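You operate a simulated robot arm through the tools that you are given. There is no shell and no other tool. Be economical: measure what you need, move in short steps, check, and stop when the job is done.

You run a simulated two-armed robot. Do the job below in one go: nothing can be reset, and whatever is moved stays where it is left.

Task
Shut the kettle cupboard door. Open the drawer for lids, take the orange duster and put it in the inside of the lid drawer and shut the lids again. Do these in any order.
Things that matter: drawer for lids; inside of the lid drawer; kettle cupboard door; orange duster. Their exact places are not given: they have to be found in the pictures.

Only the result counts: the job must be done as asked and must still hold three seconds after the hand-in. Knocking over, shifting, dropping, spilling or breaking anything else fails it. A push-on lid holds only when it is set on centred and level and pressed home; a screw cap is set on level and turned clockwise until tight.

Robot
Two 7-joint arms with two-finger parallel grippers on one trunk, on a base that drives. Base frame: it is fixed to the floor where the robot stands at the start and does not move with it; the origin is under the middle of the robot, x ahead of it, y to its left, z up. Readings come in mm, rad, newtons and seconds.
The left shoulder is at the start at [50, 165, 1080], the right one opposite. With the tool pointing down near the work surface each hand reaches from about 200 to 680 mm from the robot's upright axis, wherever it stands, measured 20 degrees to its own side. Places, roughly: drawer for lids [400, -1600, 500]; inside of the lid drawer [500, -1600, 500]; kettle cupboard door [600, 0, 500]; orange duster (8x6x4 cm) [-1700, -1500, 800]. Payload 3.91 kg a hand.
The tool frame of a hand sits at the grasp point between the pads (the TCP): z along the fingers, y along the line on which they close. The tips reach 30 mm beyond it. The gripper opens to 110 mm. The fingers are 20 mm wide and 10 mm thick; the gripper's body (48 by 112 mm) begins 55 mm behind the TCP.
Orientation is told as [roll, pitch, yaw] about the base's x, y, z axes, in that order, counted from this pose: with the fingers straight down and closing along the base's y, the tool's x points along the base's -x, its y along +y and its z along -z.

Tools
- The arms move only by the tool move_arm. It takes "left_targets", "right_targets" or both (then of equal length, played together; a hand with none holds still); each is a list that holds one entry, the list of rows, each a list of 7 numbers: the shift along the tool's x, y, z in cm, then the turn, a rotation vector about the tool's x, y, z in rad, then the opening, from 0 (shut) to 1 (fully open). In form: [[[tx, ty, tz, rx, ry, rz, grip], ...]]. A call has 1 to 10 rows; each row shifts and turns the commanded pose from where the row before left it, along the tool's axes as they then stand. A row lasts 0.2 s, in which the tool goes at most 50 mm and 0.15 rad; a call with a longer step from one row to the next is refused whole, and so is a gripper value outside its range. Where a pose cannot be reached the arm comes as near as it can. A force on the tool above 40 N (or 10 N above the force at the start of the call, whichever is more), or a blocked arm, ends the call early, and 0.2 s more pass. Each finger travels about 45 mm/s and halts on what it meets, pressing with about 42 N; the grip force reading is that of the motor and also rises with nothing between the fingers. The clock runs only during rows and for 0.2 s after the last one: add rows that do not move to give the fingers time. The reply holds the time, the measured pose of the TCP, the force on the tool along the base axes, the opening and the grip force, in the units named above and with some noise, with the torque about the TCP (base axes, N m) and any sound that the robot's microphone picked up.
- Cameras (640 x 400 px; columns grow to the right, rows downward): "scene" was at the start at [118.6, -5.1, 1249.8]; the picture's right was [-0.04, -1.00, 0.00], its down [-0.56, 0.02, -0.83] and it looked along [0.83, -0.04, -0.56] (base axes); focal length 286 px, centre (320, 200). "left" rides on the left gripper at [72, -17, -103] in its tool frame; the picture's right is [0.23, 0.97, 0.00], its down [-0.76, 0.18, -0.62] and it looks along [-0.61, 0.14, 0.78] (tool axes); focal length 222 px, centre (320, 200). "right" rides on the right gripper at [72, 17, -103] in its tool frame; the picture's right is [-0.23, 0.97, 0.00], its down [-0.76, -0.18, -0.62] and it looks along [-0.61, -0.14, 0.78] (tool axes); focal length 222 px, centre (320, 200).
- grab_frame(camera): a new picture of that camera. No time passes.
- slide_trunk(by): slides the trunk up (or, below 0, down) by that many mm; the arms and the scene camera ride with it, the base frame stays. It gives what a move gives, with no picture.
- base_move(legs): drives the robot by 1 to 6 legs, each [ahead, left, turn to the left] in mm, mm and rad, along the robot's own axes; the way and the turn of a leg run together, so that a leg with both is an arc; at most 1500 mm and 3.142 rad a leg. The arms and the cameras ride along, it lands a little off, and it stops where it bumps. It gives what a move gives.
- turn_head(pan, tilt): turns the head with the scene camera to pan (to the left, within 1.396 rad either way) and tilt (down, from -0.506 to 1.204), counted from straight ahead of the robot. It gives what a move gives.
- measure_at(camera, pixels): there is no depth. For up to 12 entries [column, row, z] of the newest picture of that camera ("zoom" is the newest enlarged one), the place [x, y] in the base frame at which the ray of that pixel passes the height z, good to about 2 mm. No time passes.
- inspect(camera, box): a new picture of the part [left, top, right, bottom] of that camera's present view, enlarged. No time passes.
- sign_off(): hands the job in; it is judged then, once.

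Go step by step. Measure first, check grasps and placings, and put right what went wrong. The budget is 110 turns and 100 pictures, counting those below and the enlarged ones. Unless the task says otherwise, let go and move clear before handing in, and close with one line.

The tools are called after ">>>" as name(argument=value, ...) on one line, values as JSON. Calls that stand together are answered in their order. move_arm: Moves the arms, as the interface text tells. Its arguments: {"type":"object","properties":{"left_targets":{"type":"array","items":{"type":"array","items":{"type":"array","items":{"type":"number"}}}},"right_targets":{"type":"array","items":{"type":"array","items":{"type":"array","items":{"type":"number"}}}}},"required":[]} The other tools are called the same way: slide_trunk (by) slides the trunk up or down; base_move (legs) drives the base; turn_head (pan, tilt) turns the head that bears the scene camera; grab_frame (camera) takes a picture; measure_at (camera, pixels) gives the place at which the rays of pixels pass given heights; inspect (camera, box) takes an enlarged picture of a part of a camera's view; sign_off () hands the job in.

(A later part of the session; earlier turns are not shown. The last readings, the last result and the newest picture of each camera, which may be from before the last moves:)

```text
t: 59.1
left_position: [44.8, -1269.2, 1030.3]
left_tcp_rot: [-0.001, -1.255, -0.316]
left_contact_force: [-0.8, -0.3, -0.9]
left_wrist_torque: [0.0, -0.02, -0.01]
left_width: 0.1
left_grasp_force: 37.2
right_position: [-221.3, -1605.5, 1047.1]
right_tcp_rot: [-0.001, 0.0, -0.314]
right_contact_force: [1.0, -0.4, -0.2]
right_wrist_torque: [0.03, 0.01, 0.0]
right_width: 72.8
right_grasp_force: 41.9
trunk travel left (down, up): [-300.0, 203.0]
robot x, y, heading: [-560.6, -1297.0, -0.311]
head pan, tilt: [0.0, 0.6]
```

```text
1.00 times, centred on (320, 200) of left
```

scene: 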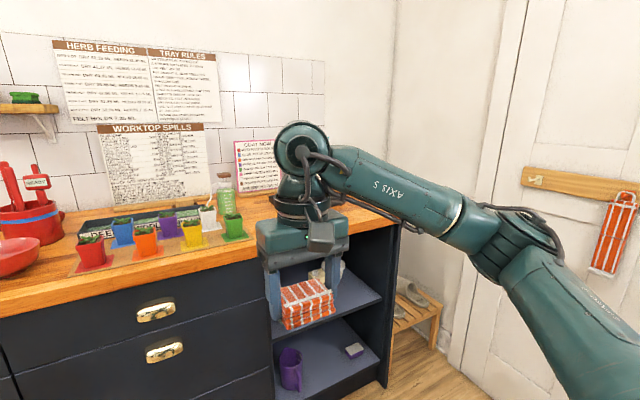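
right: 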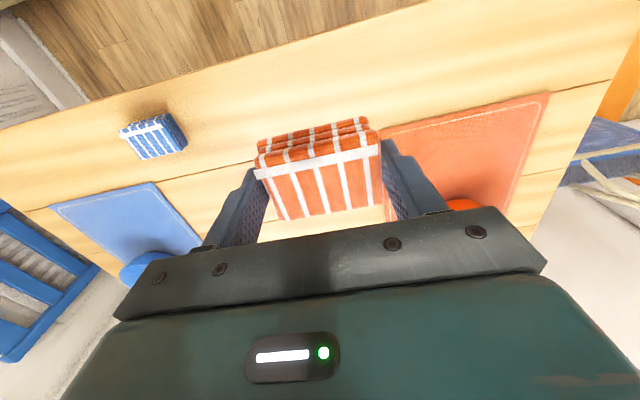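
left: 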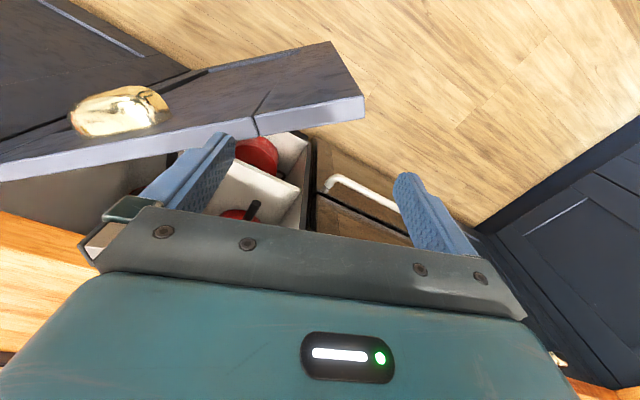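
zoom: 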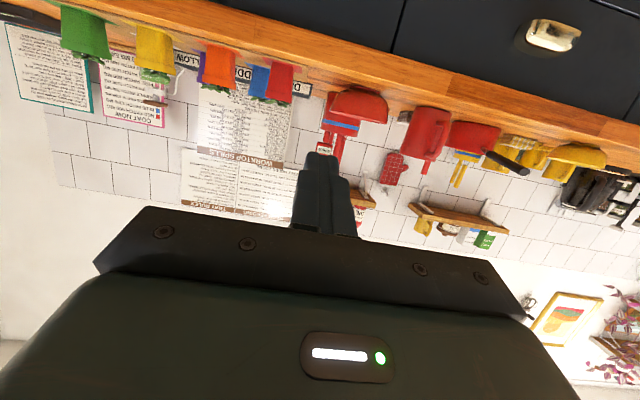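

No labels, but the hint height (≈500) with worktop 900 fits only the middle drawer of the right column (front z≈445–717, handle at (310,222)). I'll line the left hand up with that handle, lower and open it.

>>> base_move(legs=[[60, -183, 0]])

>>> move_arm(left_targets=[[[3.47, 0, 1.13, 0, 0, 0, 1], [3.47, 0, 1.13, 0, 0, 0, 1], [3.47, 0, 1.13, 0, 0, 0, 1], [3.47, 0, 1.13, 0, 0, 0, 1], [3.47, 0, 1.13, 0, 0, 0, 1], [3.47, 0, 1.13, 0, 0, 0, 1], [3.47, 0, 1.13, 0, 0, 0, 1], [3.47, 0, 1.13, 0, 0, 0, 1], [3.47, 0, 1.13, 0, 0, 0, 1], [3.47, 0, 1.13, 0, 0, 0, 1]]])

>>> grab_frame(camera="scene")

>>> grab_frame(camera="left")

```text
t: 60.7
left_position: [46.6, -1463.0, 1029.5]
left_tcp_rot: [0.001, -1.255, -0.318]
left_contact_force: [0.6, -0.3, 1.0]
left_wrist_torque: [0.03, 0.01, 0.0]
left_width: 0.0
left_grasp_force: 37.5
right_position: [-219.7, -1798.7, 1047.3]
right_tcp_rot: [0.002, 0.0, -0.314]
right_contact_force: [0.2, -0.5, 0.6]
right_wrist_torque: [-0.03, -0.02, -0.04]
right_width: 72.5
right_grasp_force: 41.9
trunk travel left (down, up): [-300.0, 203.0]
robot x, y, heading: [-560.8, -1491.8, -0.315]
head pan, tilt: [0.0, 0.6]
```

```text
t: 62.9
left_position: [47.6, -1461.9, 665.3]
left_tcp_rot: [0.002, -1.255, -0.318]
left_contact_force: [0.1, 0.7, 0.6]
left_wrist_torque: [-0.06, -0.01, 0.01]
left_width: 109.9
left_grasp_force: 0.0
right_position: [-220.7, -1798.3, 1047.4]
right_tcp_rot: [-0.001, 0.001, -0.313]
right_contact_force: [0.5, -0.1, -0.2]
right_wrist_torque: [0.04, -0.01, -0.01]
right_width: 72.9
right_grasp_force: 41.7
trunk travel left (down, up): [-300.0, 203.0]
robot x, y, heading: [-561.7, -1492.8, -0.315]
head pan, tilt: [0.0, 0.6]
```

```text
66 pictures are left
```

scene: 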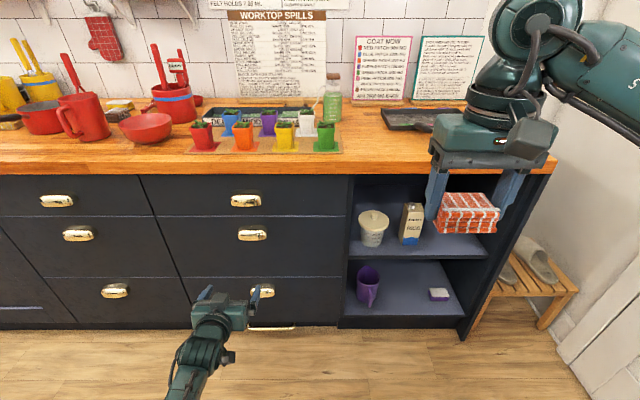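

```text
65 pictures are left
```

left: 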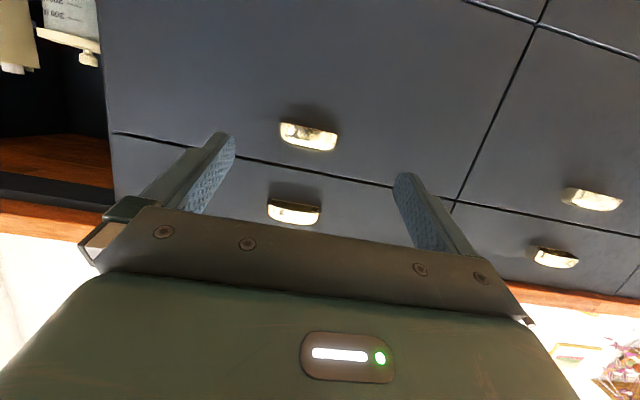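

The handle of the middle drawer is at scene (252,235) and left-cam (308,137). Triangulate.

>>> measure_at(camera="scene", pixels=[[252, 235, 640], [252, 235, 660], [252, 235, 680], [239, 236, 660], [266, 235, 660]])

>>> measure_at(camera="left", pixels=[[308, 137, 640], [308, 137, 660], [308, 137, 680], [281, 128, 660], [336, 141, 660]])

>>> inspect(camera="left", box=[220, 90, 400, 200])

>>> inspect(camera="scene", box=[200, 205, 300, 265])

```text
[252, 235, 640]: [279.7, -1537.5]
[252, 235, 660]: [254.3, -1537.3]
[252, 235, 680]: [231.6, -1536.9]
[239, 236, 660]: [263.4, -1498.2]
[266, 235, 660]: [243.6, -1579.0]
```

```text
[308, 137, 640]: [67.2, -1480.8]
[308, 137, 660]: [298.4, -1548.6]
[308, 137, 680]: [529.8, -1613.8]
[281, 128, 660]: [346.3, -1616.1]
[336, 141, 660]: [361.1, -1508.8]
```

```text
3.56 times, centred on (310, 145) of left
```

zoom: 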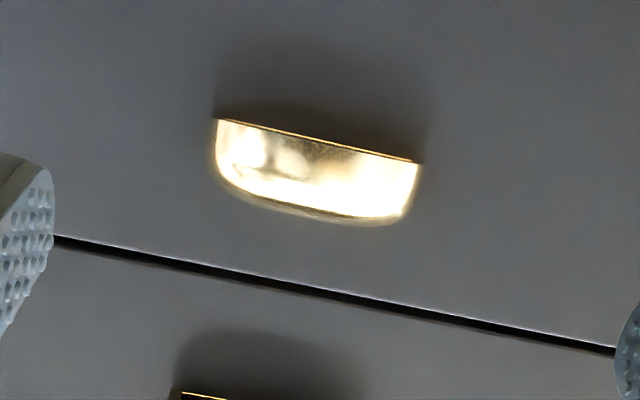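

```text
6.40 times, centred on (250, 235) of scene
```

zoom: 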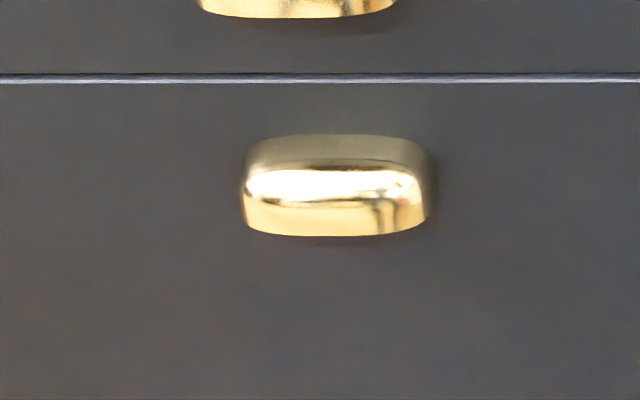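

Handle ≈(258,-1538,657), ~88 mm wide: 223 mm ahead and 6 mm right of the hand. I'll level the hand, drop 8 mm, and drive 140 mm ahead.

>>> move_arm(left_targets=[[[0, -0.65, 0, 0, -0.105, 0, 1], [0, 0, 0, 0, -0.105, 0, 1], [0, 0, 0, 0, -0.105, 0, 1], [0.8, 0, 0, 0, 0, 0, 1], [0, 0, 0, 0, 0, 0, 1]]])

>>> base_move(legs=[[140, 0, 0]])

>>> grab_frame(camera="left")

>>> inspect(camera="scene", box=[160, 180, 340, 300])

```text
t: 64.1
left_position: [43.2, -1464.9, 653.5]
left_tcp_rot: [1.155, -1.562, -1.472]
left_contact_force: [0.2, -0.1, -1.1]
left_wrist_torque: [-0.02, 0.01, 0.01]
left_width: 110.0
left_grasp_force: 0.0
right_position: [-221.3, -1798.7, 1047.4]
right_tcp_rot: [0.0, 0.0, -0.314]
right_contact_force: [0.5, -0.5, -0.3]
right_wrist_torque: [-0.01, 0.03, 0.0]
right_width: 72.9
right_grasp_force: 42.0
trunk travel left (down, up): [-300.0, 203.0]
robot x, y, heading: [-556.6, -1488.4, -0.312]
head pan, tilt: [0.0, 0.6]
```

```text
t: 65.4
left_position: [180.0, -1508.8, 655.2]
left_tcp_rot: [1.304, -1.564, -1.62]
left_contact_force: [-0.1, -0.7, 0.0]
left_wrist_torque: [0.01, 0.0, -0.01]
left_width: 110.2
left_grasp_force: 0.1
right_position: [-86.4, -1842.8, 1047.2]
right_tcp_rot: [-0.001, 0.0, -0.314]
right_contact_force: [0.1, -0.1, 0.2]
right_wrist_torque: [-0.01, 0.0, -0.01]
right_width: 72.6
right_grasp_force: 42.4
trunk travel left (down, up): [-300.0, 203.0]
robot x, y, heading: [-424.0, -1536.6, -0.315]
head pan, tilt: [0.0, 0.6]
```

```text
62 pictures are left
```

left: 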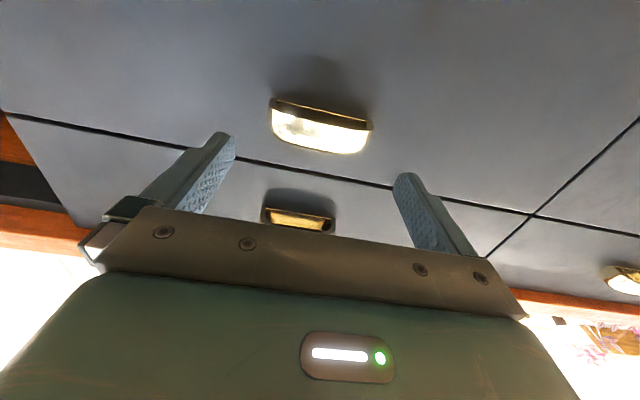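

```text
3.33 times, centred on (250, 240) of scene
```

zoom: 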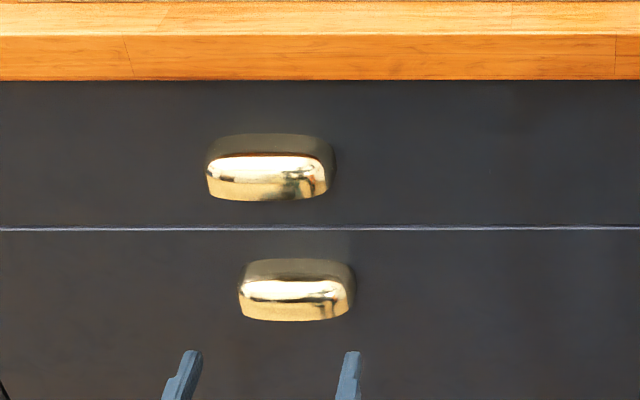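

Handle centre computes to y≈-1..-2 mm, slightly below the TCP, ~85 mm ahead. Move forward 6.5 cm in small steps with a 4 mm drop.

>>> move_arm(left_targets=[[[0.4, -0.15, 1.3, 0, 0, 0, 1], [0, 0, 1.3, 0, 0, 0, 1], [0, 0, 1.3, 0, 0, 0, 1], [0, 0, 1.3, 0, 0, 0, 1], [0, 0, 1.3, 0, 0, 0, 1], [0, 0, 0, 0, 0, 0, 1]]])

>>> grab_frame(camera="left")

>>> inspect(camera="scene", box=[160, 180, 340, 300])

```text
t: 66.8
left_position: [240.5, -1530.5, 651.3]
left_tcp_rot: [1.376, -1.563, -1.688]
left_contact_force: [-0.2, -0.2, -0.2]
left_wrist_torque: [0.04, 0.01, -0.02]
left_width: 110.1
left_grasp_force: 0.1
right_position: [-86.8, -1840.9, 1046.8]
right_tcp_rot: [-0.001, 0.001, -0.315]
right_contact_force: [0.0, -0.1, 0.1]
right_wrist_torque: [-0.02, -0.02, -0.01]
right_width: 72.5
right_grasp_force: 41.9
trunk travel left (down, up): [-300.0, 203.0]
robot x, y, heading: [-426.1, -1541.2, -0.315]
head pan, tilt: [0.0, 0.6]
```

```text
60 pictures are left
```

left: 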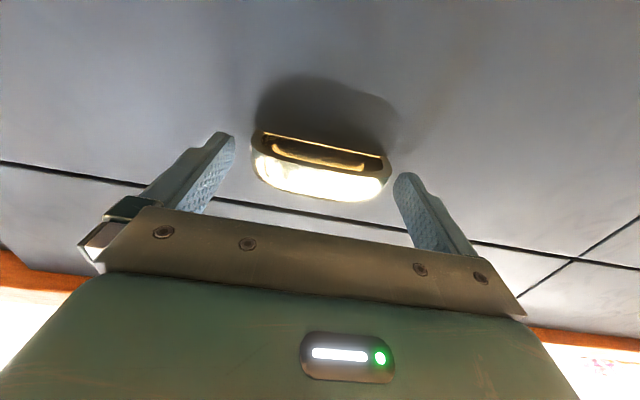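

```text
3.33 times, centred on (250, 240) of scene
```

zoom: 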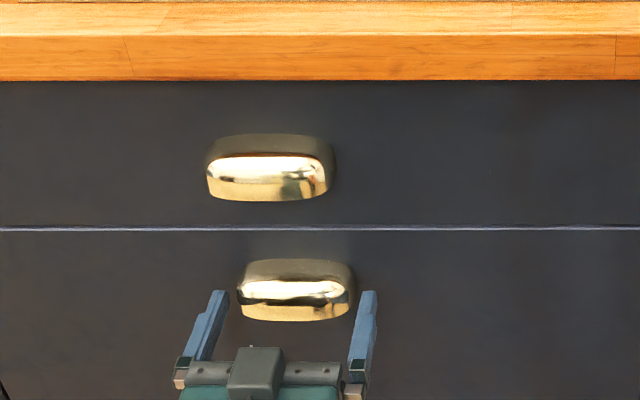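

Fingers are about to straddle both ends evenly. Advance 2 cm more.

>>> move_arm(left_targets=[[[0.3, 0, 0.7, 0, 0, 0, 1], [0, 0, 0.7, 0, 0, 0, 1], [0, 0, 0.6, 0, 0, 0, 1], [0, 0, 0, 0, 0, 0, 1]]])

>>> grab_frame(camera="left")

>>> inspect(camera="scene", box=[190, 220, 310, 300])

```text
t: 67.7
left_position: [253.8, -1535.6, 647.7]
left_tcp_rot: [1.792, -1.559, -2.103]
left_contact_force: [-20.1, 3.5, 10.9]
left_wrist_torque: [0.62, -0.34, 1.09]
left_width: 109.0
left_grasp_force: 0.1
right_position: [-88.3, -1840.8, 1048.8]
right_tcp_rot: [0.0, -0.002, -0.311]
right_contact_force: [-0.8, 0.0, 0.0]
right_wrist_torque: [-0.02, 0.0, 0.0]
right_width: 72.9
right_grasp_force: 41.8
trunk travel left (down, up): [-300.0, 203.0]
robot x, y, heading: [-429.0, -1535.7, -0.313]
head pan, tilt: [0.0, 0.6]
stopped in row 4 (left hand): the force on the tool passed its limit (the readings are from after the stop); the commanded pose is now the measured one
```

```text
58 pictures are left
```

left: 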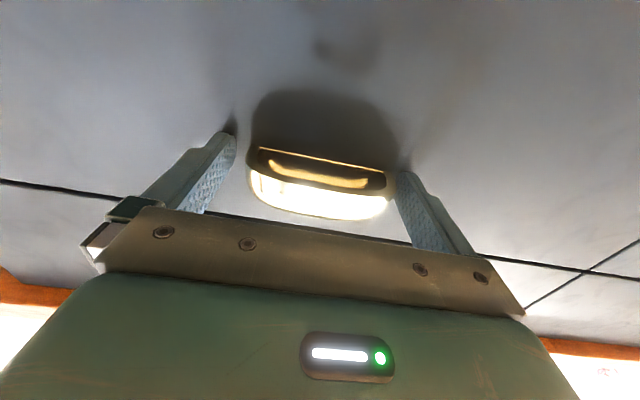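

```text
5.00 times, centred on (250, 260) of scene
```

zoom: 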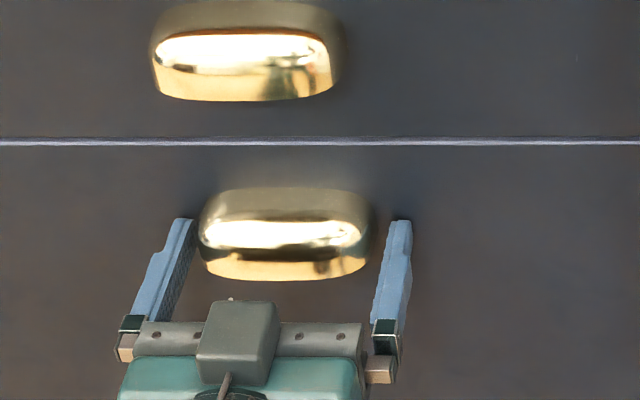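

Tips touch the drawer face and straddle the handle. Back off 4 mm and close.

>>> move_arm(left_targets=[[[-0.3, 0, -0.4, 0, 0, 0, 0.8], [0, 0, 0, 0, 0, 0, 0.5], [0, 0, 0, 0, 0, 0, 0.4], [0, 0, 0, 0, 0, 0, 0.4], [0, 0, 0, 0, 0, 0, 0.4]]])

>>> grab_frame(camera="left")

```text
t: 68.9
left_position: [252.2, -1532.3, 646.2]
left_tcp_rot: [0.719, -1.56, -1.03]
left_contact_force: [3.7, 6.7, -6.3]
left_wrist_torque: [-0.08, 1.04, 0.29]
left_width: 94.0
left_grasp_force: 44.9
right_position: [-86.8, -1842.3, 1047.1]
right_tcp_rot: [-0.003, 0.0, -0.313]
right_contact_force: [-0.8, 0.8, -0.4]
right_wrist_torque: [-0.01, -0.01, -0.04]
right_width: 72.7
right_grasp_force: 42.4
trunk travel left (down, up): [-300.0, 203.0]
robot x, y, heading: [-420.5, -1536.7, -0.309]
head pan, tilt: [0.0, 0.6]
```

```text
56 pictures are left
```

left: 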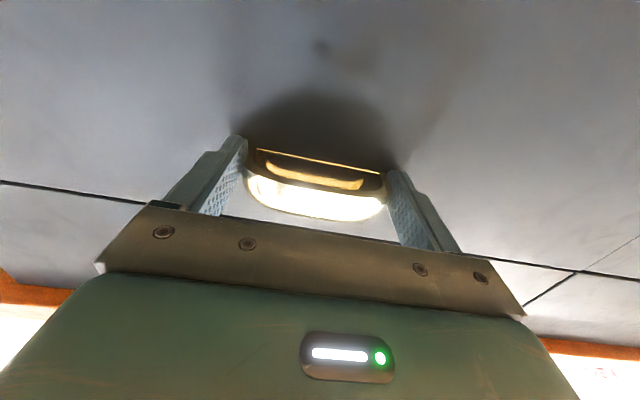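

Handle gripped at 94 mm, 45 N. Pull gently with the arm, 4 cm.

>>> move_arm(left_targets=[[[0, 0, -0.7, 0, 0, 0, 0.4], [0, 0, -0.7, 0, 0, 0, 0.4], [0, 0, -0.7, 0, 0, 0, 0.4], [0, 0, -0.7, 0, 0, 0, 0.4], [0, 0, -0.7, 0, 0, 0, 0.4], [0, 0, -0.7, 0, 0, 0, 0.4]]])

>>> grab_frame(camera="scene")

```text
t: 70.3
left_position: [212.0, -1520.0, 645.5]
left_tcp_rot: [0.716, -1.559, -1.025]
left_contact_force: [3.9, 14.9, -10.6]
left_wrist_torque: [-0.04, 1.38, 0.16]
left_width: 94.2
left_grasp_force: 44.8
right_position: [-85.7, -1841.0, 1047.6]
right_tcp_rot: [-0.003, 0.003, -0.311]
right_contact_force: [0.0, 0.5, -1.0]
right_wrist_torque: [-0.02, -0.01, 0.0]
right_width: 72.7
right_grasp_force: 41.6
trunk travel left (down, up): [-300.0, 203.0]
robot x, y, heading: [-426.9, -1535.6, -0.311]
head pan, tilt: [0.0, 0.6]
```

```text
55 pictures are left
```

scene: 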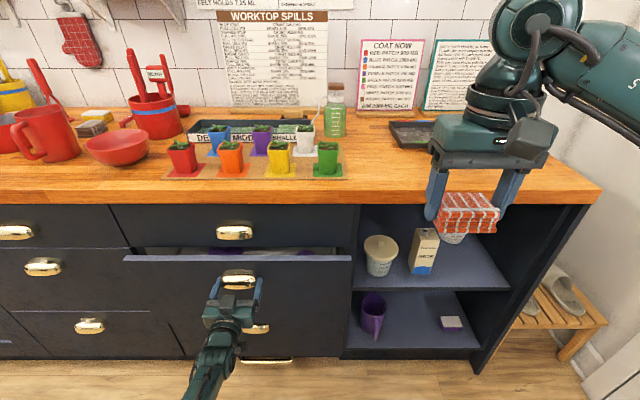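

The drawer slides out. Continue by driving back 200 mm.

>>> base_move(legs=[[-120, 0, 0], [-100, 0, 0]])

>>> grab_frame(camera="scene")

>>> inspect(camera="scene", box=[130, 200, 370, 350])

```text
t: 72.3
left_position: [3.0, -1453.0, 645.8]
left_tcp_rot: [0.704, -1.562, -1.018]
left_contact_force: [6.9, 16.0, -16.0]
left_wrist_torque: [-0.46, 0.11, 0.45]
left_width: 94.2
left_grasp_force: 44.7
right_position: [-293.2, -1774.5, 1047.3]
right_tcp_rot: [-0.003, 0.001, -0.315]
right_contact_force: [-0.5, 0.1, -0.2]
right_wrist_torque: [-0.02, -0.04, 0.01]
right_width: 72.7
right_grasp_force: 42.1
trunk travel left (down, up): [-300.0, 203.0]
robot x, y, heading: [-631.8, -1467.0, -0.314]
head pan, tilt: [0.0, 0.6]
```

```text
54 pictures are left
```

scene: 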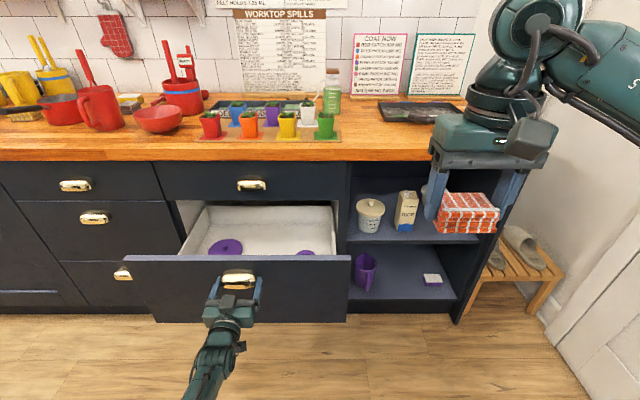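

```text
2.67 times, centred on (250, 275) of scene
```

zoom: 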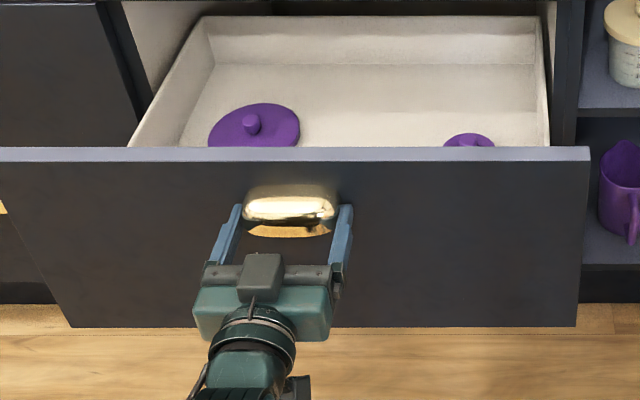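

The drawer holds purple lids: it's the lid drawer. Measure the free floor between/behind the lids, then release the handle.

>>> measure_at(camera="zoom", pixels=[[370, 150, 717], [590, 150, 717], [0, 150, 717], [253, 125, 480], [298, 125, 480], [445, 145, 480], [350, 90, 480], [350, 65, 460], [205, 65, 460], [545, 65, 460], [205, 17, 600], [540, 17, 600]])

>>> move_arm(left_targets=[[[0, 0, 0, 0, 0, 0, 0.6], [0, 0, 0, 0, 0, 0, 0.9], [0, 0, 0, 0, 0, 0, 1], [0, 0, -1, 0, 0, 0, 1], [0, 0, -3, 0, 0, 0, 1], [0, 0, -3, 0, 0, 0, 1], [0, 0, -3, 0, 0, 0, 1], [0, 0, 0, 0, 0, 0, 1]]])

>>> grab_frame(camera="scene")

```text
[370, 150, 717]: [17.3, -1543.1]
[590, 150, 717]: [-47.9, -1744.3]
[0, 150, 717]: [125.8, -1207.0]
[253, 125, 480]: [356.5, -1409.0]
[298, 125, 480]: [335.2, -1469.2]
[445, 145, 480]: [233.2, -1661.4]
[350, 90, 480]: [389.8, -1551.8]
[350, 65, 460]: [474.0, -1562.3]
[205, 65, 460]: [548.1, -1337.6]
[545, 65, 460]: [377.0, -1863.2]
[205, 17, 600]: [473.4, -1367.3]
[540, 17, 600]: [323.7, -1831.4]
```

```text
t: 74.3
left_position: [-72.5, -1418.5, 670.6]
left_tcp_rot: [2.69, -1.521, -2.991]
left_contact_force: [0.3, 0.1, 0.2]
left_wrist_torque: [-0.01, 0.01, 0.01]
left_width: 110.2
left_grasp_force: 0.0
right_position: [-294.6, -1773.5, 1046.3]
right_tcp_rot: [0.001, 0.001, -0.316]
right_contact_force: [0.6, 0.1, -1.4]
right_wrist_torque: [0.0, -0.02, 0.01]
right_width: 72.5
right_grasp_force: 41.7
trunk travel left (down, up): [-300.0, 203.0]
robot x, y, heading: [-633.6, -1471.0, -0.315]
head pan, tilt: [0.0, 0.6]
stopped in row 8 (left hand): the arm was blocked; the commanded pose is now the measured one
```

```text
52 pictures are left
```

scene: 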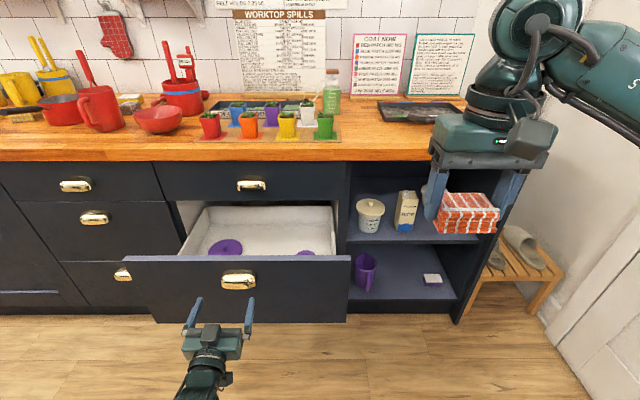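

Released. Raise the left hand well above, then shift the base so the right hand comes over the open drawer.

>>> move_arm(left_targets=[[[-3.6, 0, 0, 0, 0, 0, 1], [-3.6, 0, 0, 0, 0, 0, 1], [-3.6, 0, 0, 0, 0, 0, 1], [-3.6, 0, 0, 0, 0, 0, 1], [-3.6, 0, 0, 0, 0, 0, 1], [-3.6, 0, 0, 0, 0, 0, 1], [-3.6, 0, 0, 0, 0, 0, 0.6], [-3.6, 0, 0, 0, 0, 0, 0.3], [-3.6, 0, 0, 0, 0, 0, 0], [-3.6, 0, 0, 0, 0, 0, 0]]])

>>> base_move(legs=[[0, 280, 0], [150, 0, 0]])

>>> grab_frame(camera="scene")

>>> grab_frame(camera="right")

```text
t: 76.5
left_position: [-89.2, -1420.8, 1028.8]
left_tcp_rot: [2.67, -1.526, -2.973]
left_contact_force: [0.3, -0.9, -0.2]
left_wrist_torque: [0.01, 0.03, 0.01]
left_width: 23.6
left_grasp_force: 0.0
right_position: [-295.9, -1774.3, 1047.1]
right_tcp_rot: [0.0, 0.001, -0.315]
right_contact_force: [0.1, 0.2, -1.0]
right_wrist_torque: [-0.02, -0.01, -0.02]
right_width: 73.0
right_grasp_force: 42.0
trunk travel left (down, up): [-300.0, 203.0]
robot x, y, heading: [-632.7, -1470.7, -0.319]
head pan, tilt: [0.0, 0.6]
```

```text
t: 79.4
left_position: [138.2, -1200.1, 1028.7]
left_tcp_rot: [2.677, -1.524, -2.981]
left_contact_force: [0.4, 0.6, 0.2]
left_wrist_torque: [-0.02, 0.02, -0.01]
left_width: 0.0
left_grasp_force: 37.7
right_position: [-67.4, -1556.0, 1048.1]
right_tcp_rot: [-0.001, -0.001, -0.314]
right_contact_force: [0.6, -0.4, -0.6]
right_wrist_torque: [0.0, -0.02, 0.01]
right_width: 72.6
right_grasp_force: 41.7
trunk travel left (down, up): [-300.0, 203.0]
robot x, y, heading: [-407.0, -1249.1, -0.314]
head pan, tilt: [0.0, 0.6]
```

```text
51 pictures are left
```

scene: 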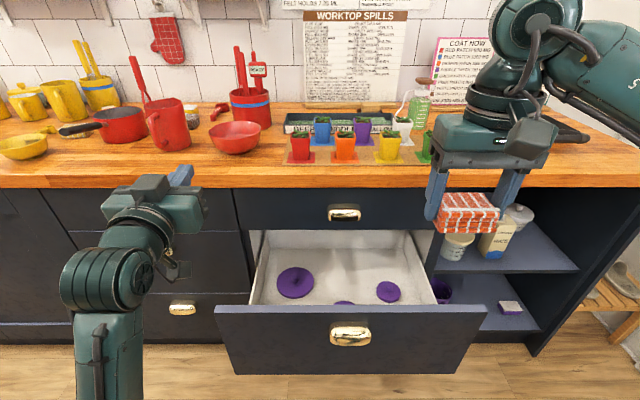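

```text
50 pictures are left
```

right: 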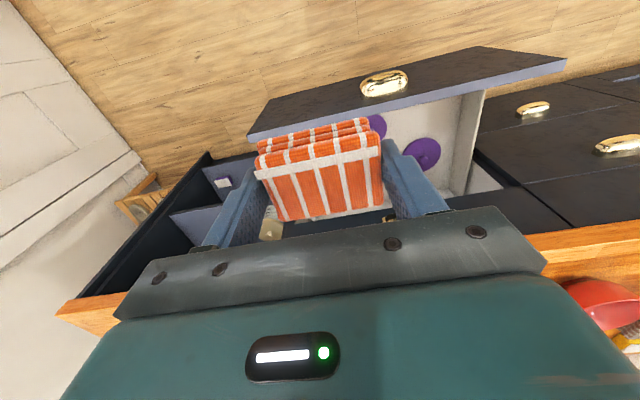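

Three lids are visible: (295,283), (388,292), (343,302). Drive a bit closer and tilt the head for a full top view.

>>> base_move(legs=[[120, 0, 0]])

>>> turn_head(pan=-0.1, tilt=0.95)

>>> grab_frame(camera="scene")

```text
t: 80.6
left_position: [252.6, -1238.7, 1029.1]
left_tcp_rot: [2.678, -1.526, -2.982]
left_contact_force: [0.3, 0.8, -0.3]
left_wrist_torque: [-0.01, -0.01, 0.03]
left_width: 0.2
left_grasp_force: 38.1
right_position: [46.0, -1592.6, 1047.6]
right_tcp_rot: [0.001, 0.0, -0.313]
right_contact_force: [-0.4, 1.0, 0.0]
right_wrist_torque: [-0.01, 0.02, 0.0]
right_width: 72.8
right_grasp_force: 42.4
trunk travel left (down, up): [-300.0, 203.0]
robot x, y, heading: [-289.3, -1285.6, -0.319]
head pan, tilt: [0.0, 0.6]
```

```text
t: 81.5
left_position: [252.8, -1237.6, 1028.9]
left_tcp_rot: [2.688, -1.525, -2.991]
left_contact_force: [0.9, 0.1, -0.7]
left_wrist_torque: [0.03, 0.02, 0.02]
left_width: 0.1
left_grasp_force: 37.6
right_position: [45.7, -1593.6, 1049.1]
right_tcp_rot: [-0.001, 0.0, -0.314]
right_contact_force: [-0.1, -0.1, 0.3]
right_wrist_torque: [-0.01, 0.0, 0.01]
right_width: 72.9
right_grasp_force: 41.7
trunk travel left (down, up): [-300.0, 203.0]
robot x, y, heading: [-290.6, -1288.6, -0.313]
head pan, tilt: [-0.099, 0.949]
```

```text
49 pictures are left
```

scene: 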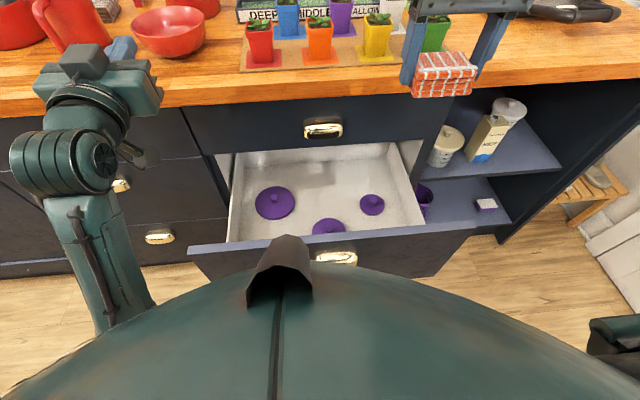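

Top view: lids at (275,203), (372,205), (328,228); free floor around (325,180) and (400,220). Measure.

>>> measure_at(camera="scene", pixels=[[275, 203, 475], [295, 205, 470], [372, 205, 475], [359, 205, 470], [328, 228, 475], [328, 218, 470], [326, 180, 465], [398, 225, 465], [228, 243, 600], [425, 226, 600], [335, 240, 717], [240, 200, 465]])

>>> inspect(camera="scene", box=[200, 130, 450, 280])

```text
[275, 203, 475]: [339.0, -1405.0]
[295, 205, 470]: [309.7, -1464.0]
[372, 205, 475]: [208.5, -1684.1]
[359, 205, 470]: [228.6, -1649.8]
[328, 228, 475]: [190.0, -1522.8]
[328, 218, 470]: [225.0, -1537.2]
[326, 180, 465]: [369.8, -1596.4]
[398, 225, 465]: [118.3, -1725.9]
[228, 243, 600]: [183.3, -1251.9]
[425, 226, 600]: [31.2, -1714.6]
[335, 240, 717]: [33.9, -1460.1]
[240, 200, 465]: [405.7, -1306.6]
```

```text
2.56 times, centred on (325, 205) of scene
```

zoom: 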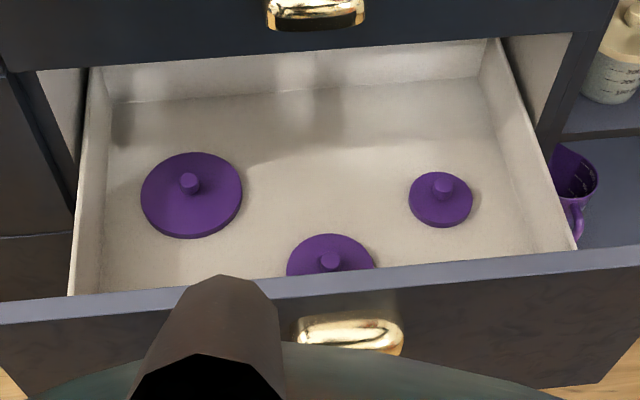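

The front strip of the drawer is hidden. Raise the trunk for a steeper view to confirm the free spot front-right.

>>> slide_trunk(by=200)

>>> inspect(camera="scene", box=[200, 130, 450, 280])

>>> grab_frame(camera="right")

```text
t: 83.6
left_position: [253.9, -1239.8, 1228.3]
left_tcp_rot: [2.682, -1.524, -2.987]
left_contact_force: [0.4, -0.8, 0.4]
left_wrist_torque: [0.01, -0.03, -0.02]
left_width: 0.5
left_grasp_force: 37.9
right_position: [46.6, -1592.7, 1247.4]
right_tcp_rot: [-0.001, -0.001, -0.314]
right_contact_force: [0.1, -0.5, -1.6]
right_wrist_torque: [0.01, 0.0, 0.0]
right_width: 72.8
right_grasp_force: 41.5
trunk travel left (down, up): [-500.0, 3.0]
robot x, y, heading: [-290.9, -1288.2, -0.315]
head pan, tilt: [-0.099, 0.949]
```

```text
2.56 times, centred on (325, 205) of scene
```

zoom: 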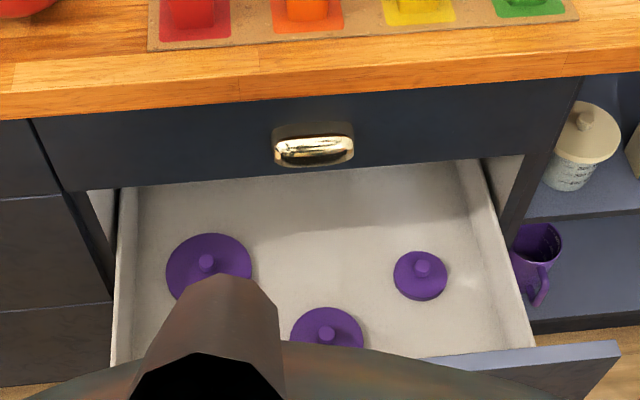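

```text
46 pictures are left
```

right: 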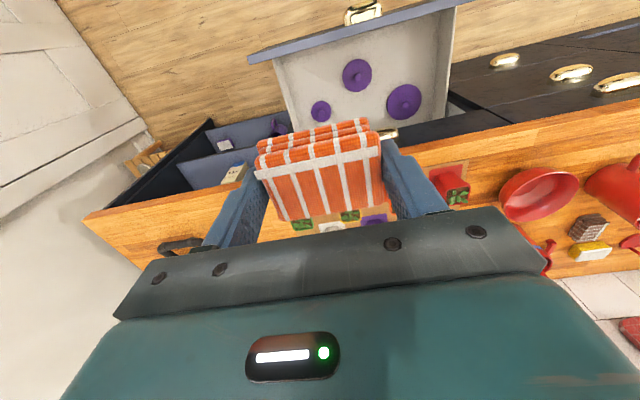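

The wrist camera shows the whole drawer: lids at (357,75), (320,111), (404,103); front-right (305,75) is free. Measure and triangulate.

>>> measure_at(camera="right", pixels=[[357, 75, 475], [320, 111, 475], [404, 103, 475], [305, 78, 465], [284, 62, 600], [343, 78, 470], [318, 100, 470], [276, 60, 717], [293, 120, 600], [442, 12, 600]])

>>> measure_at(camera="zoom", pixels=[[327, 330, 475], [420, 275, 475], [208, 265, 475], [327, 330, 455], [420, 275, 455], [208, 265, 455]])

```text
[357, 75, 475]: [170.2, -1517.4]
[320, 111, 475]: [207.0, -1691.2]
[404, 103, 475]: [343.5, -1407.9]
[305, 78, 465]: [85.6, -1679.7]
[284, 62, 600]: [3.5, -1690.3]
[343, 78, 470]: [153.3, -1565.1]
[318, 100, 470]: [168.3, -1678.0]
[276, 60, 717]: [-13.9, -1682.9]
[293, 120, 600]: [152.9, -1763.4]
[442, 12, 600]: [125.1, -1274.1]
```

```text
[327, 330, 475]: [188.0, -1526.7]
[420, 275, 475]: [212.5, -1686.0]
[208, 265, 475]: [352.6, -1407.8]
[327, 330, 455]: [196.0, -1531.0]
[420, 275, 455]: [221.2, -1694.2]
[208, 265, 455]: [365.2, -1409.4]
```

Target drop spot ≈(121,-1649) keeps the camera clear of the drawer front and the wrist clear of the counter. Move above it, lower the trunk 300, then check.

>>> move_arm(right_targets=[[[-2.3, -0.8, 0, 0, 0, 0, 0.2], [-2.2, -0.8, 0, 0, 0, 0, 0.2], [-2.2, -0.8, 0, 0, 0, 0, 0.2], [-2.2, -0.7, 0, 0, 0, 0, 0.2], [0, 0, 0, 0, 0, 0, 0.2]]])

>>> slide_trunk(by=-300)

>>> turn_head(pan=-0.3, tilt=0.7)

>>> grab_frame(camera="scene")

>>> grab_frame(camera="right")

```text
t: 84.8
left_position: [254.4, -1236.8, 1230.0]
left_tcp_rot: [2.684, -1.525, -2.99]
left_contact_force: [0.2, -0.8, -0.3]
left_wrist_torque: [0.04, -0.02, 0.0]
left_width: 0.0
left_grasp_force: 37.9
right_position: [120.0, -1651.0, 1246.9]
right_tcp_rot: [0.0, 0.0, -0.315]
right_contact_force: [1.1, 0.6, 1.2]
right_wrist_torque: [-0.01, 0.04, -0.01]
right_width: 72.5
right_grasp_force: 42.2
trunk travel left (down, up): [-500.0, 3.0]
robot x, y, heading: [-294.9, -1286.4, -0.314]
head pan, tilt: [-0.099, 0.949]
```

```text
t: 87.8
left_position: [253.0, -1238.7, 933.0]
left_tcp_rot: [2.681, -1.523, -2.984]
left_contact_force: [-0.5, -0.7, -0.4]
left_wrist_torque: [0.02, 0.02, 0.02]
left_width: 0.0
left_grasp_force: 37.6
right_position: [119.5, -1650.7, 949.2]
right_tcp_rot: [0.001, -0.001, -0.315]
right_contact_force: [0.2, -0.6, 0.5]
right_wrist_torque: [0.01, -0.01, -0.01]
right_width: 72.8
right_grasp_force: 41.8
trunk travel left (down, up): [-200.0, 303.0]
robot x, y, heading: [-289.2, -1284.8, -0.314]
head pan, tilt: [-0.099, 0.949]
```

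```text
t: 88.6
left_position: [252.5, -1238.8, 932.9]
left_tcp_rot: [2.719, -1.522, -3.023]
left_contact_force: [0.2, -0.1, 0.7]
left_wrist_torque: [0.01, 0.01, 0.02]
left_width: 0.0
left_grasp_force: 38.1
right_position: [120.4, -1649.2, 948.4]
right_tcp_rot: [-0.001, 0.0, -0.316]
right_contact_force: [-0.5, -0.2, -0.4]
right_wrist_torque: [-0.01, 0.02, 0.0]
right_width: 72.9
right_grasp_force: 41.8
trunk travel left (down, up): [-200.0, 303.0]
robot x, y, heading: [-285.8, -1287.4, -0.315]
head pan, tilt: [-0.3, 0.7]
```

```text
45 pictures are left
```

scene: 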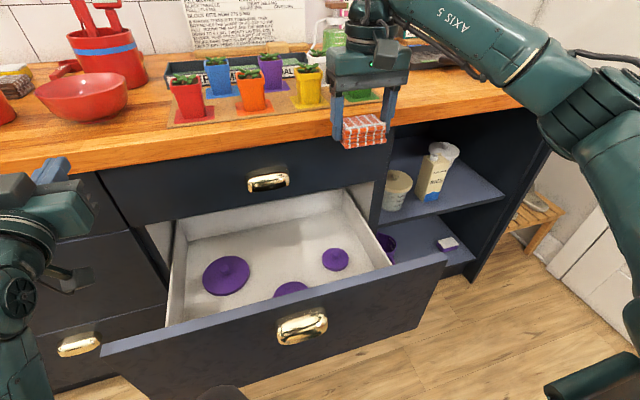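

```text
44 pictures are left
```

right: 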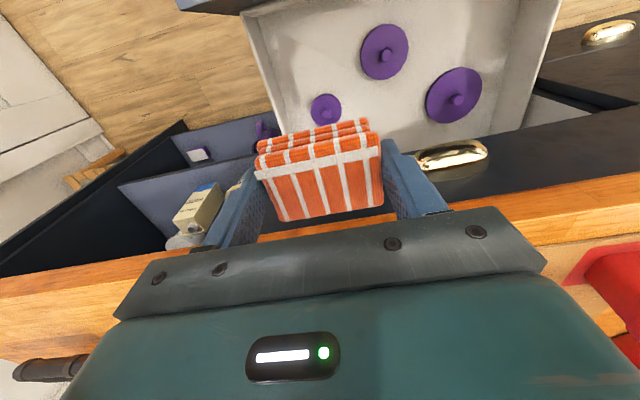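

Check the counter's front edge against the hand before descending.

>>> measure_at(camera="right", pixels=[[590, 181, 862], [590, 181, 900], [60, 267, 862], [60, 267, 900], [300, 235, 862], [450, 150, 790]])

>>> measure_at(camera="scene", pixels=[[200, 160, 862], [200, 141, 900], [450, 107, 900], [300, 138, 862]])

>>> inspect(camera="scene", box=[280, 20, 460, 200])

```text
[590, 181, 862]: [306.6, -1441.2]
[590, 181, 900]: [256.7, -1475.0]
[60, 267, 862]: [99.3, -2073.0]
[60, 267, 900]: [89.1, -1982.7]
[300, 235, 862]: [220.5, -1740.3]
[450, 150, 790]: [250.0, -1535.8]
```

```text
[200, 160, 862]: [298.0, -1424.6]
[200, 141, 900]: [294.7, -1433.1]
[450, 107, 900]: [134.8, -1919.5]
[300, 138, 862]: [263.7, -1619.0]
```

```text
2.22 times, centred on (370, 110) of scene
```

zoom: 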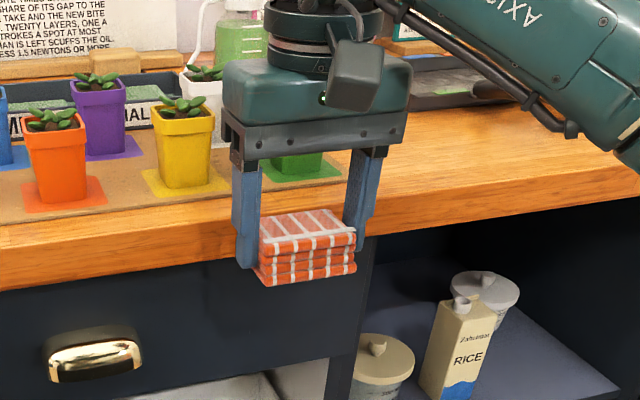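

Counter edge is at n≈725, ~97 mm beyond the hand axis: clear. Descend 33 cm, then look.

>>> move_arm(right_targets=[[[0, 0, 3.3, 0, 0, 0, 0.2], [0, 0, 3.3, 0, 0, 0, 0.2], [0, 0, 3.3, 0, 0, 0, 0.2], [0, 0, 3.3, 0, 0, 0, 0.2], [0, 0, 3.3, 0, 0, 0, 0.2], [0, 0, 3.3, 0, 0, 0, 0.2], [0, 0, 3.3, 0, 0, 0, 0.2], [0, 0, 3.3, 0, 0, 0, 0.2], [0, 0, 3.3, 0, 0, 0, 0.2], [0, 0, 3.3, 0, 0, 0, 0.2]]])

>>> grab_frame(camera="scene")

>>> grab_frame(camera="right")

```text
t: 90.8
left_position: [252.8, -1238.9, 933.1]
left_tcp_rot: [2.76, -1.52, -3.063]
left_contact_force: [-0.3, 0.4, -0.7]
left_wrist_torque: [-0.03, 0.01, 0.02]
left_width: 0.0
left_grasp_force: 37.9
right_position: [121.1, -1648.5, 618.7]
right_tcp_rot: [-0.001, -0.002, -0.315]
right_contact_force: [0.1, 0.2, -0.6]
right_wrist_torque: [-0.01, 0.01, -0.01]
right_width: 72.9
right_grasp_force: 42.3
trunk travel left (down, up): [-200.0, 303.0]
robot x, y, heading: [-293.1, -1286.0, -0.313]
head pan, tilt: [-0.3, 0.7]
```

```text
42 pictures are left
```

scene: 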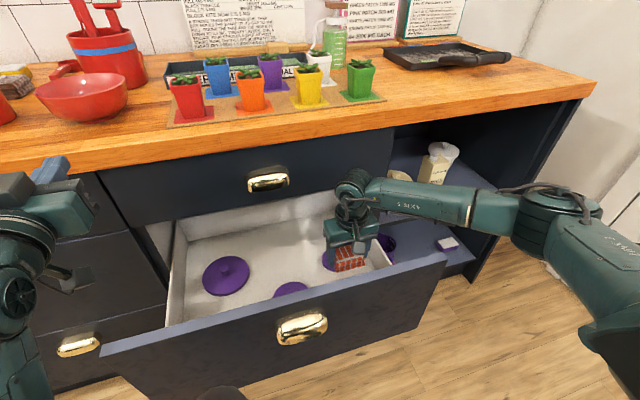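

```text
41 pictures are left
```

right: 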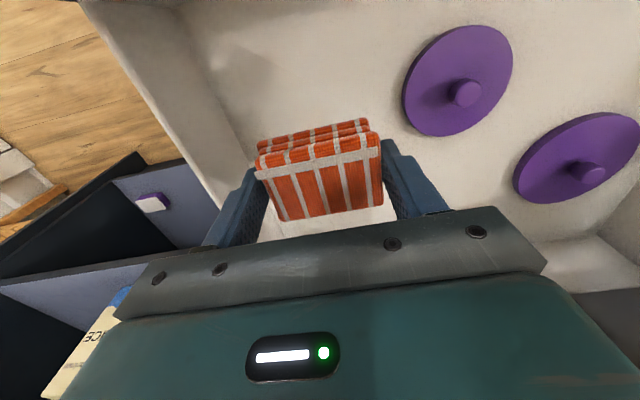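

Clear of lids on the left; lid 2 lies ~25 mm behind. Descend slowly until just above the floor.

>>> move_arm(right_targets=[[[0, 0, 2, 0, 0, 0, 0.2], [0, 0, 2, 0, 0, 0, 0.2], [0, 0, 2, 0, 0, 0, 0.2], [0, 0, 1, 0, 0, 0, 0.2], [0, 0, 1, 0, 0, 0, 0.2], [0, 0, 1, 0, 0, 0, 0.2], [0, 0, 0.7, 0, 0, 0, 0.2]]])

>>> inspect(camera="scene", box=[260, 180, 440, 320])

>>> grab_frame(camera="right")

```text
t: 92.4
left_position: [251.4, -1237.9, 934.0]
left_tcp_rot: [2.779, -1.519, -3.085]
left_contact_force: [-0.4, -0.2, 0.0]
left_wrist_torque: [0.03, 0.01, -0.02]
left_width: 0.0
left_grasp_force: 37.4
right_position: [119.4, -1651.1, 520.1]
right_tcp_rot: [-0.001, 0.0, -0.314]
right_contact_force: [0.3, -0.7, -0.8]
right_wrist_torque: [0.0, -0.04, -0.01]
right_width: 73.0
right_grasp_force: 41.7
trunk travel left (down, up): [-200.0, 303.0]
robot x, y, heading: [-288.8, -1287.0, -0.316]
head pan, tilt: [-0.3, 0.7]
```

```text
2.86 times, centred on (350, 250) of scene
```

zoom: 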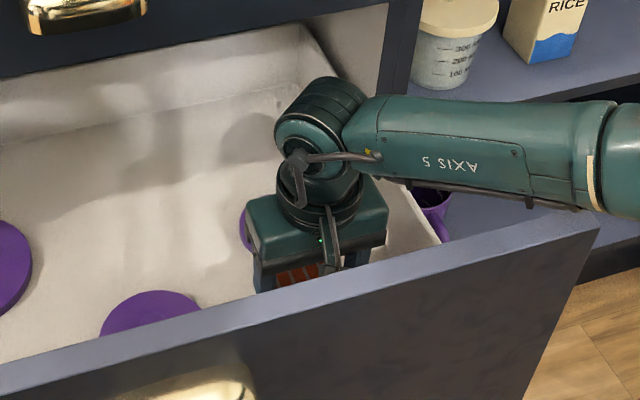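

```text
39 pictures are left
```

right: 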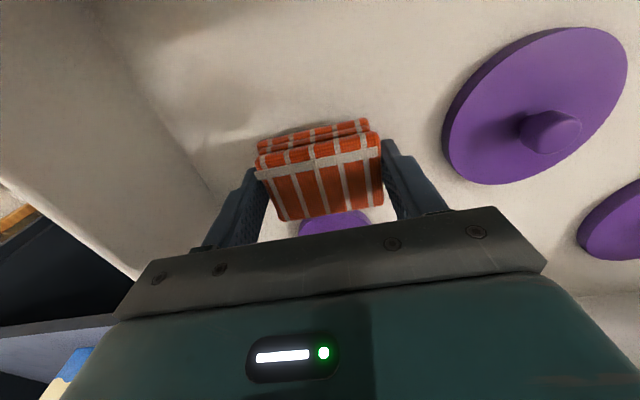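

Still no contact. Continue down in 6 mm steps until the floor is touched.

>>> move_arm(right_targets=[[[0, 0, 0.5, 0, 0, 0, 0.2], [0, 0, 0.5, 0, 0, 0, 0.2], [0, 0, 0.5, 0, 0, 0, 0.2], [0, 0, 0.5, 0, 0, 0, 0.2]]])

>>> grab_frame(camera="right")

```text
t: 93.4
left_position: [252.1, -1238.5, 933.4]
left_tcp_rot: [2.789, -1.518, -3.093]
left_contact_force: [-0.4, 0.2, 0.1]
left_wrist_torque: [0.01, 0.02, -0.04]
left_width: 0.2
left_grasp_force: 37.6
right_position: [119.3, -1650.1, 500.9]
right_tcp_rot: [-0.001, 0.001, -0.315]
right_contact_force: [-0.2, -0.2, -0.5]
right_wrist_torque: [-0.01, 0.01, 0.01]
right_width: 72.8
right_grasp_force: 41.7
trunk travel left (down, up): [-200.0, 303.0]
robot x, y, heading: [-293.2, -1289.5, -0.314]
head pan, tilt: [-0.3, 0.7]
```

```text
38 pictures are left
```

right: 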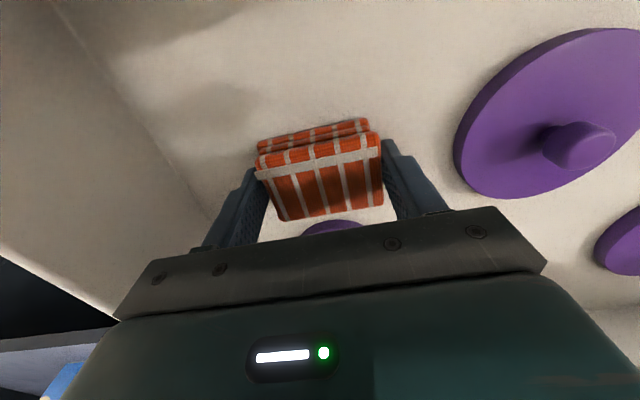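

No contact yet; a few more small steps.

>>> move_arm(right_targets=[[[0, 0, 0.4, 0, 0, 0, 0.2], [0, 0, 0.4, 0, 0, 0, 0.2], [0, 0, 0.4, 0, 0, 0, 0.2], [0, 0, 0.4, 0, 0, 0, 0.2], [0, 0, 0.4, 0, 0, 0, 0.2]]])

>>> grab_frame(camera="right")

```text
t: 94.1
left_position: [252.8, -1239.2, 934.9]
left_tcp_rot: [2.793, -1.52, -3.097]
left_contact_force: [0.2, 0.3, -0.1]
left_wrist_torque: [-0.03, 0.04, 0.0]
left_width: 0.0
left_grasp_force: 37.8
right_position: [126.8, -1651.5, 498.4]
right_tcp_rot: [0.002, -0.013, -0.318]
right_contact_force: [-1.0, -0.4, 13.5]
right_wrist_torque: [-0.16, 0.41, 0.06]
right_width: 72.8
right_grasp_force: 42.2
trunk travel left (down, up): [-200.0, 303.0]
robot x, y, heading: [-294.5, -1282.5, -0.314]
head pan, tilt: [-0.3, 0.7]
stopped in row 3 (right hand): the force on the tool passed its limit (the readings are from after the stop); the commanded pose is now the measured one
```

```text
37 pictures are left
```

right: 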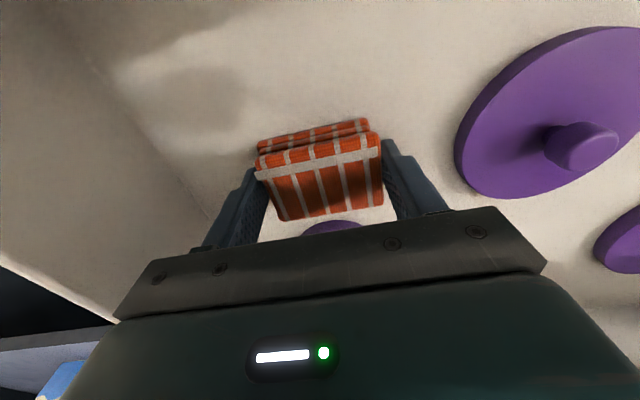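

Upward 13.5 N contact: likely the floor; check the forearm against the drawer front before releasing.

>>> inspect(camera="scene", box=[260, 180, 560, 360])

```text
2.13 times, centred on (410, 270) of scene
```

zoom: 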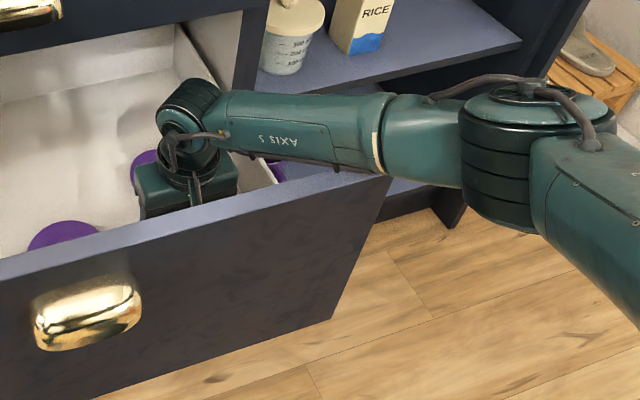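

Relieve 4 mm upward, return the 7 mm drift, then open the fingers.

>>> move_arm(right_targets=[[[0.5, 0, -0.3, 0, 0, 0, 0.2], [0, 0, 0, 0, 0, 0, 0.7], [0, 0, 0, 0, 0, 0, 0.78], [0, 0, 0, 0, 0, 0, 0.82], [0, 0, 0, 0, 0, 0, 0.82], [0, 0, 0, 0, 0, 0, 0.82]]])

>>> grab_frame(camera="right")

```text
t: 95.5
left_position: [252.4, -1238.8, 934.2]
left_tcp_rot: [2.833, -1.515, -3.137]
left_contact_force: [-0.7, 0.1, 0.2]
left_wrist_torque: [0.0, -0.01, -0.02]
left_width: 0.2
left_grasp_force: 37.5
right_position: [119.8, -1649.7, 499.6]
right_tcp_rot: [0.0, -0.008, -0.315]
right_contact_force: [-0.3, 0.2, 0.1]
right_wrist_torque: [0.03, 0.01, 0.02]
right_width: 90.5
right_grasp_force: 0.0
trunk travel left (down, up): [-200.0, 303.0]
robot x, y, heading: [-293.7, -1286.4, -0.312]
head pan, tilt: [-0.3, 0.7]
```

```text
35 pictures are left
```

right: 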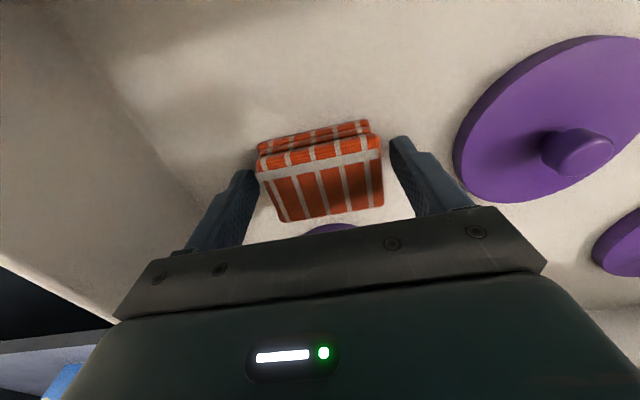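

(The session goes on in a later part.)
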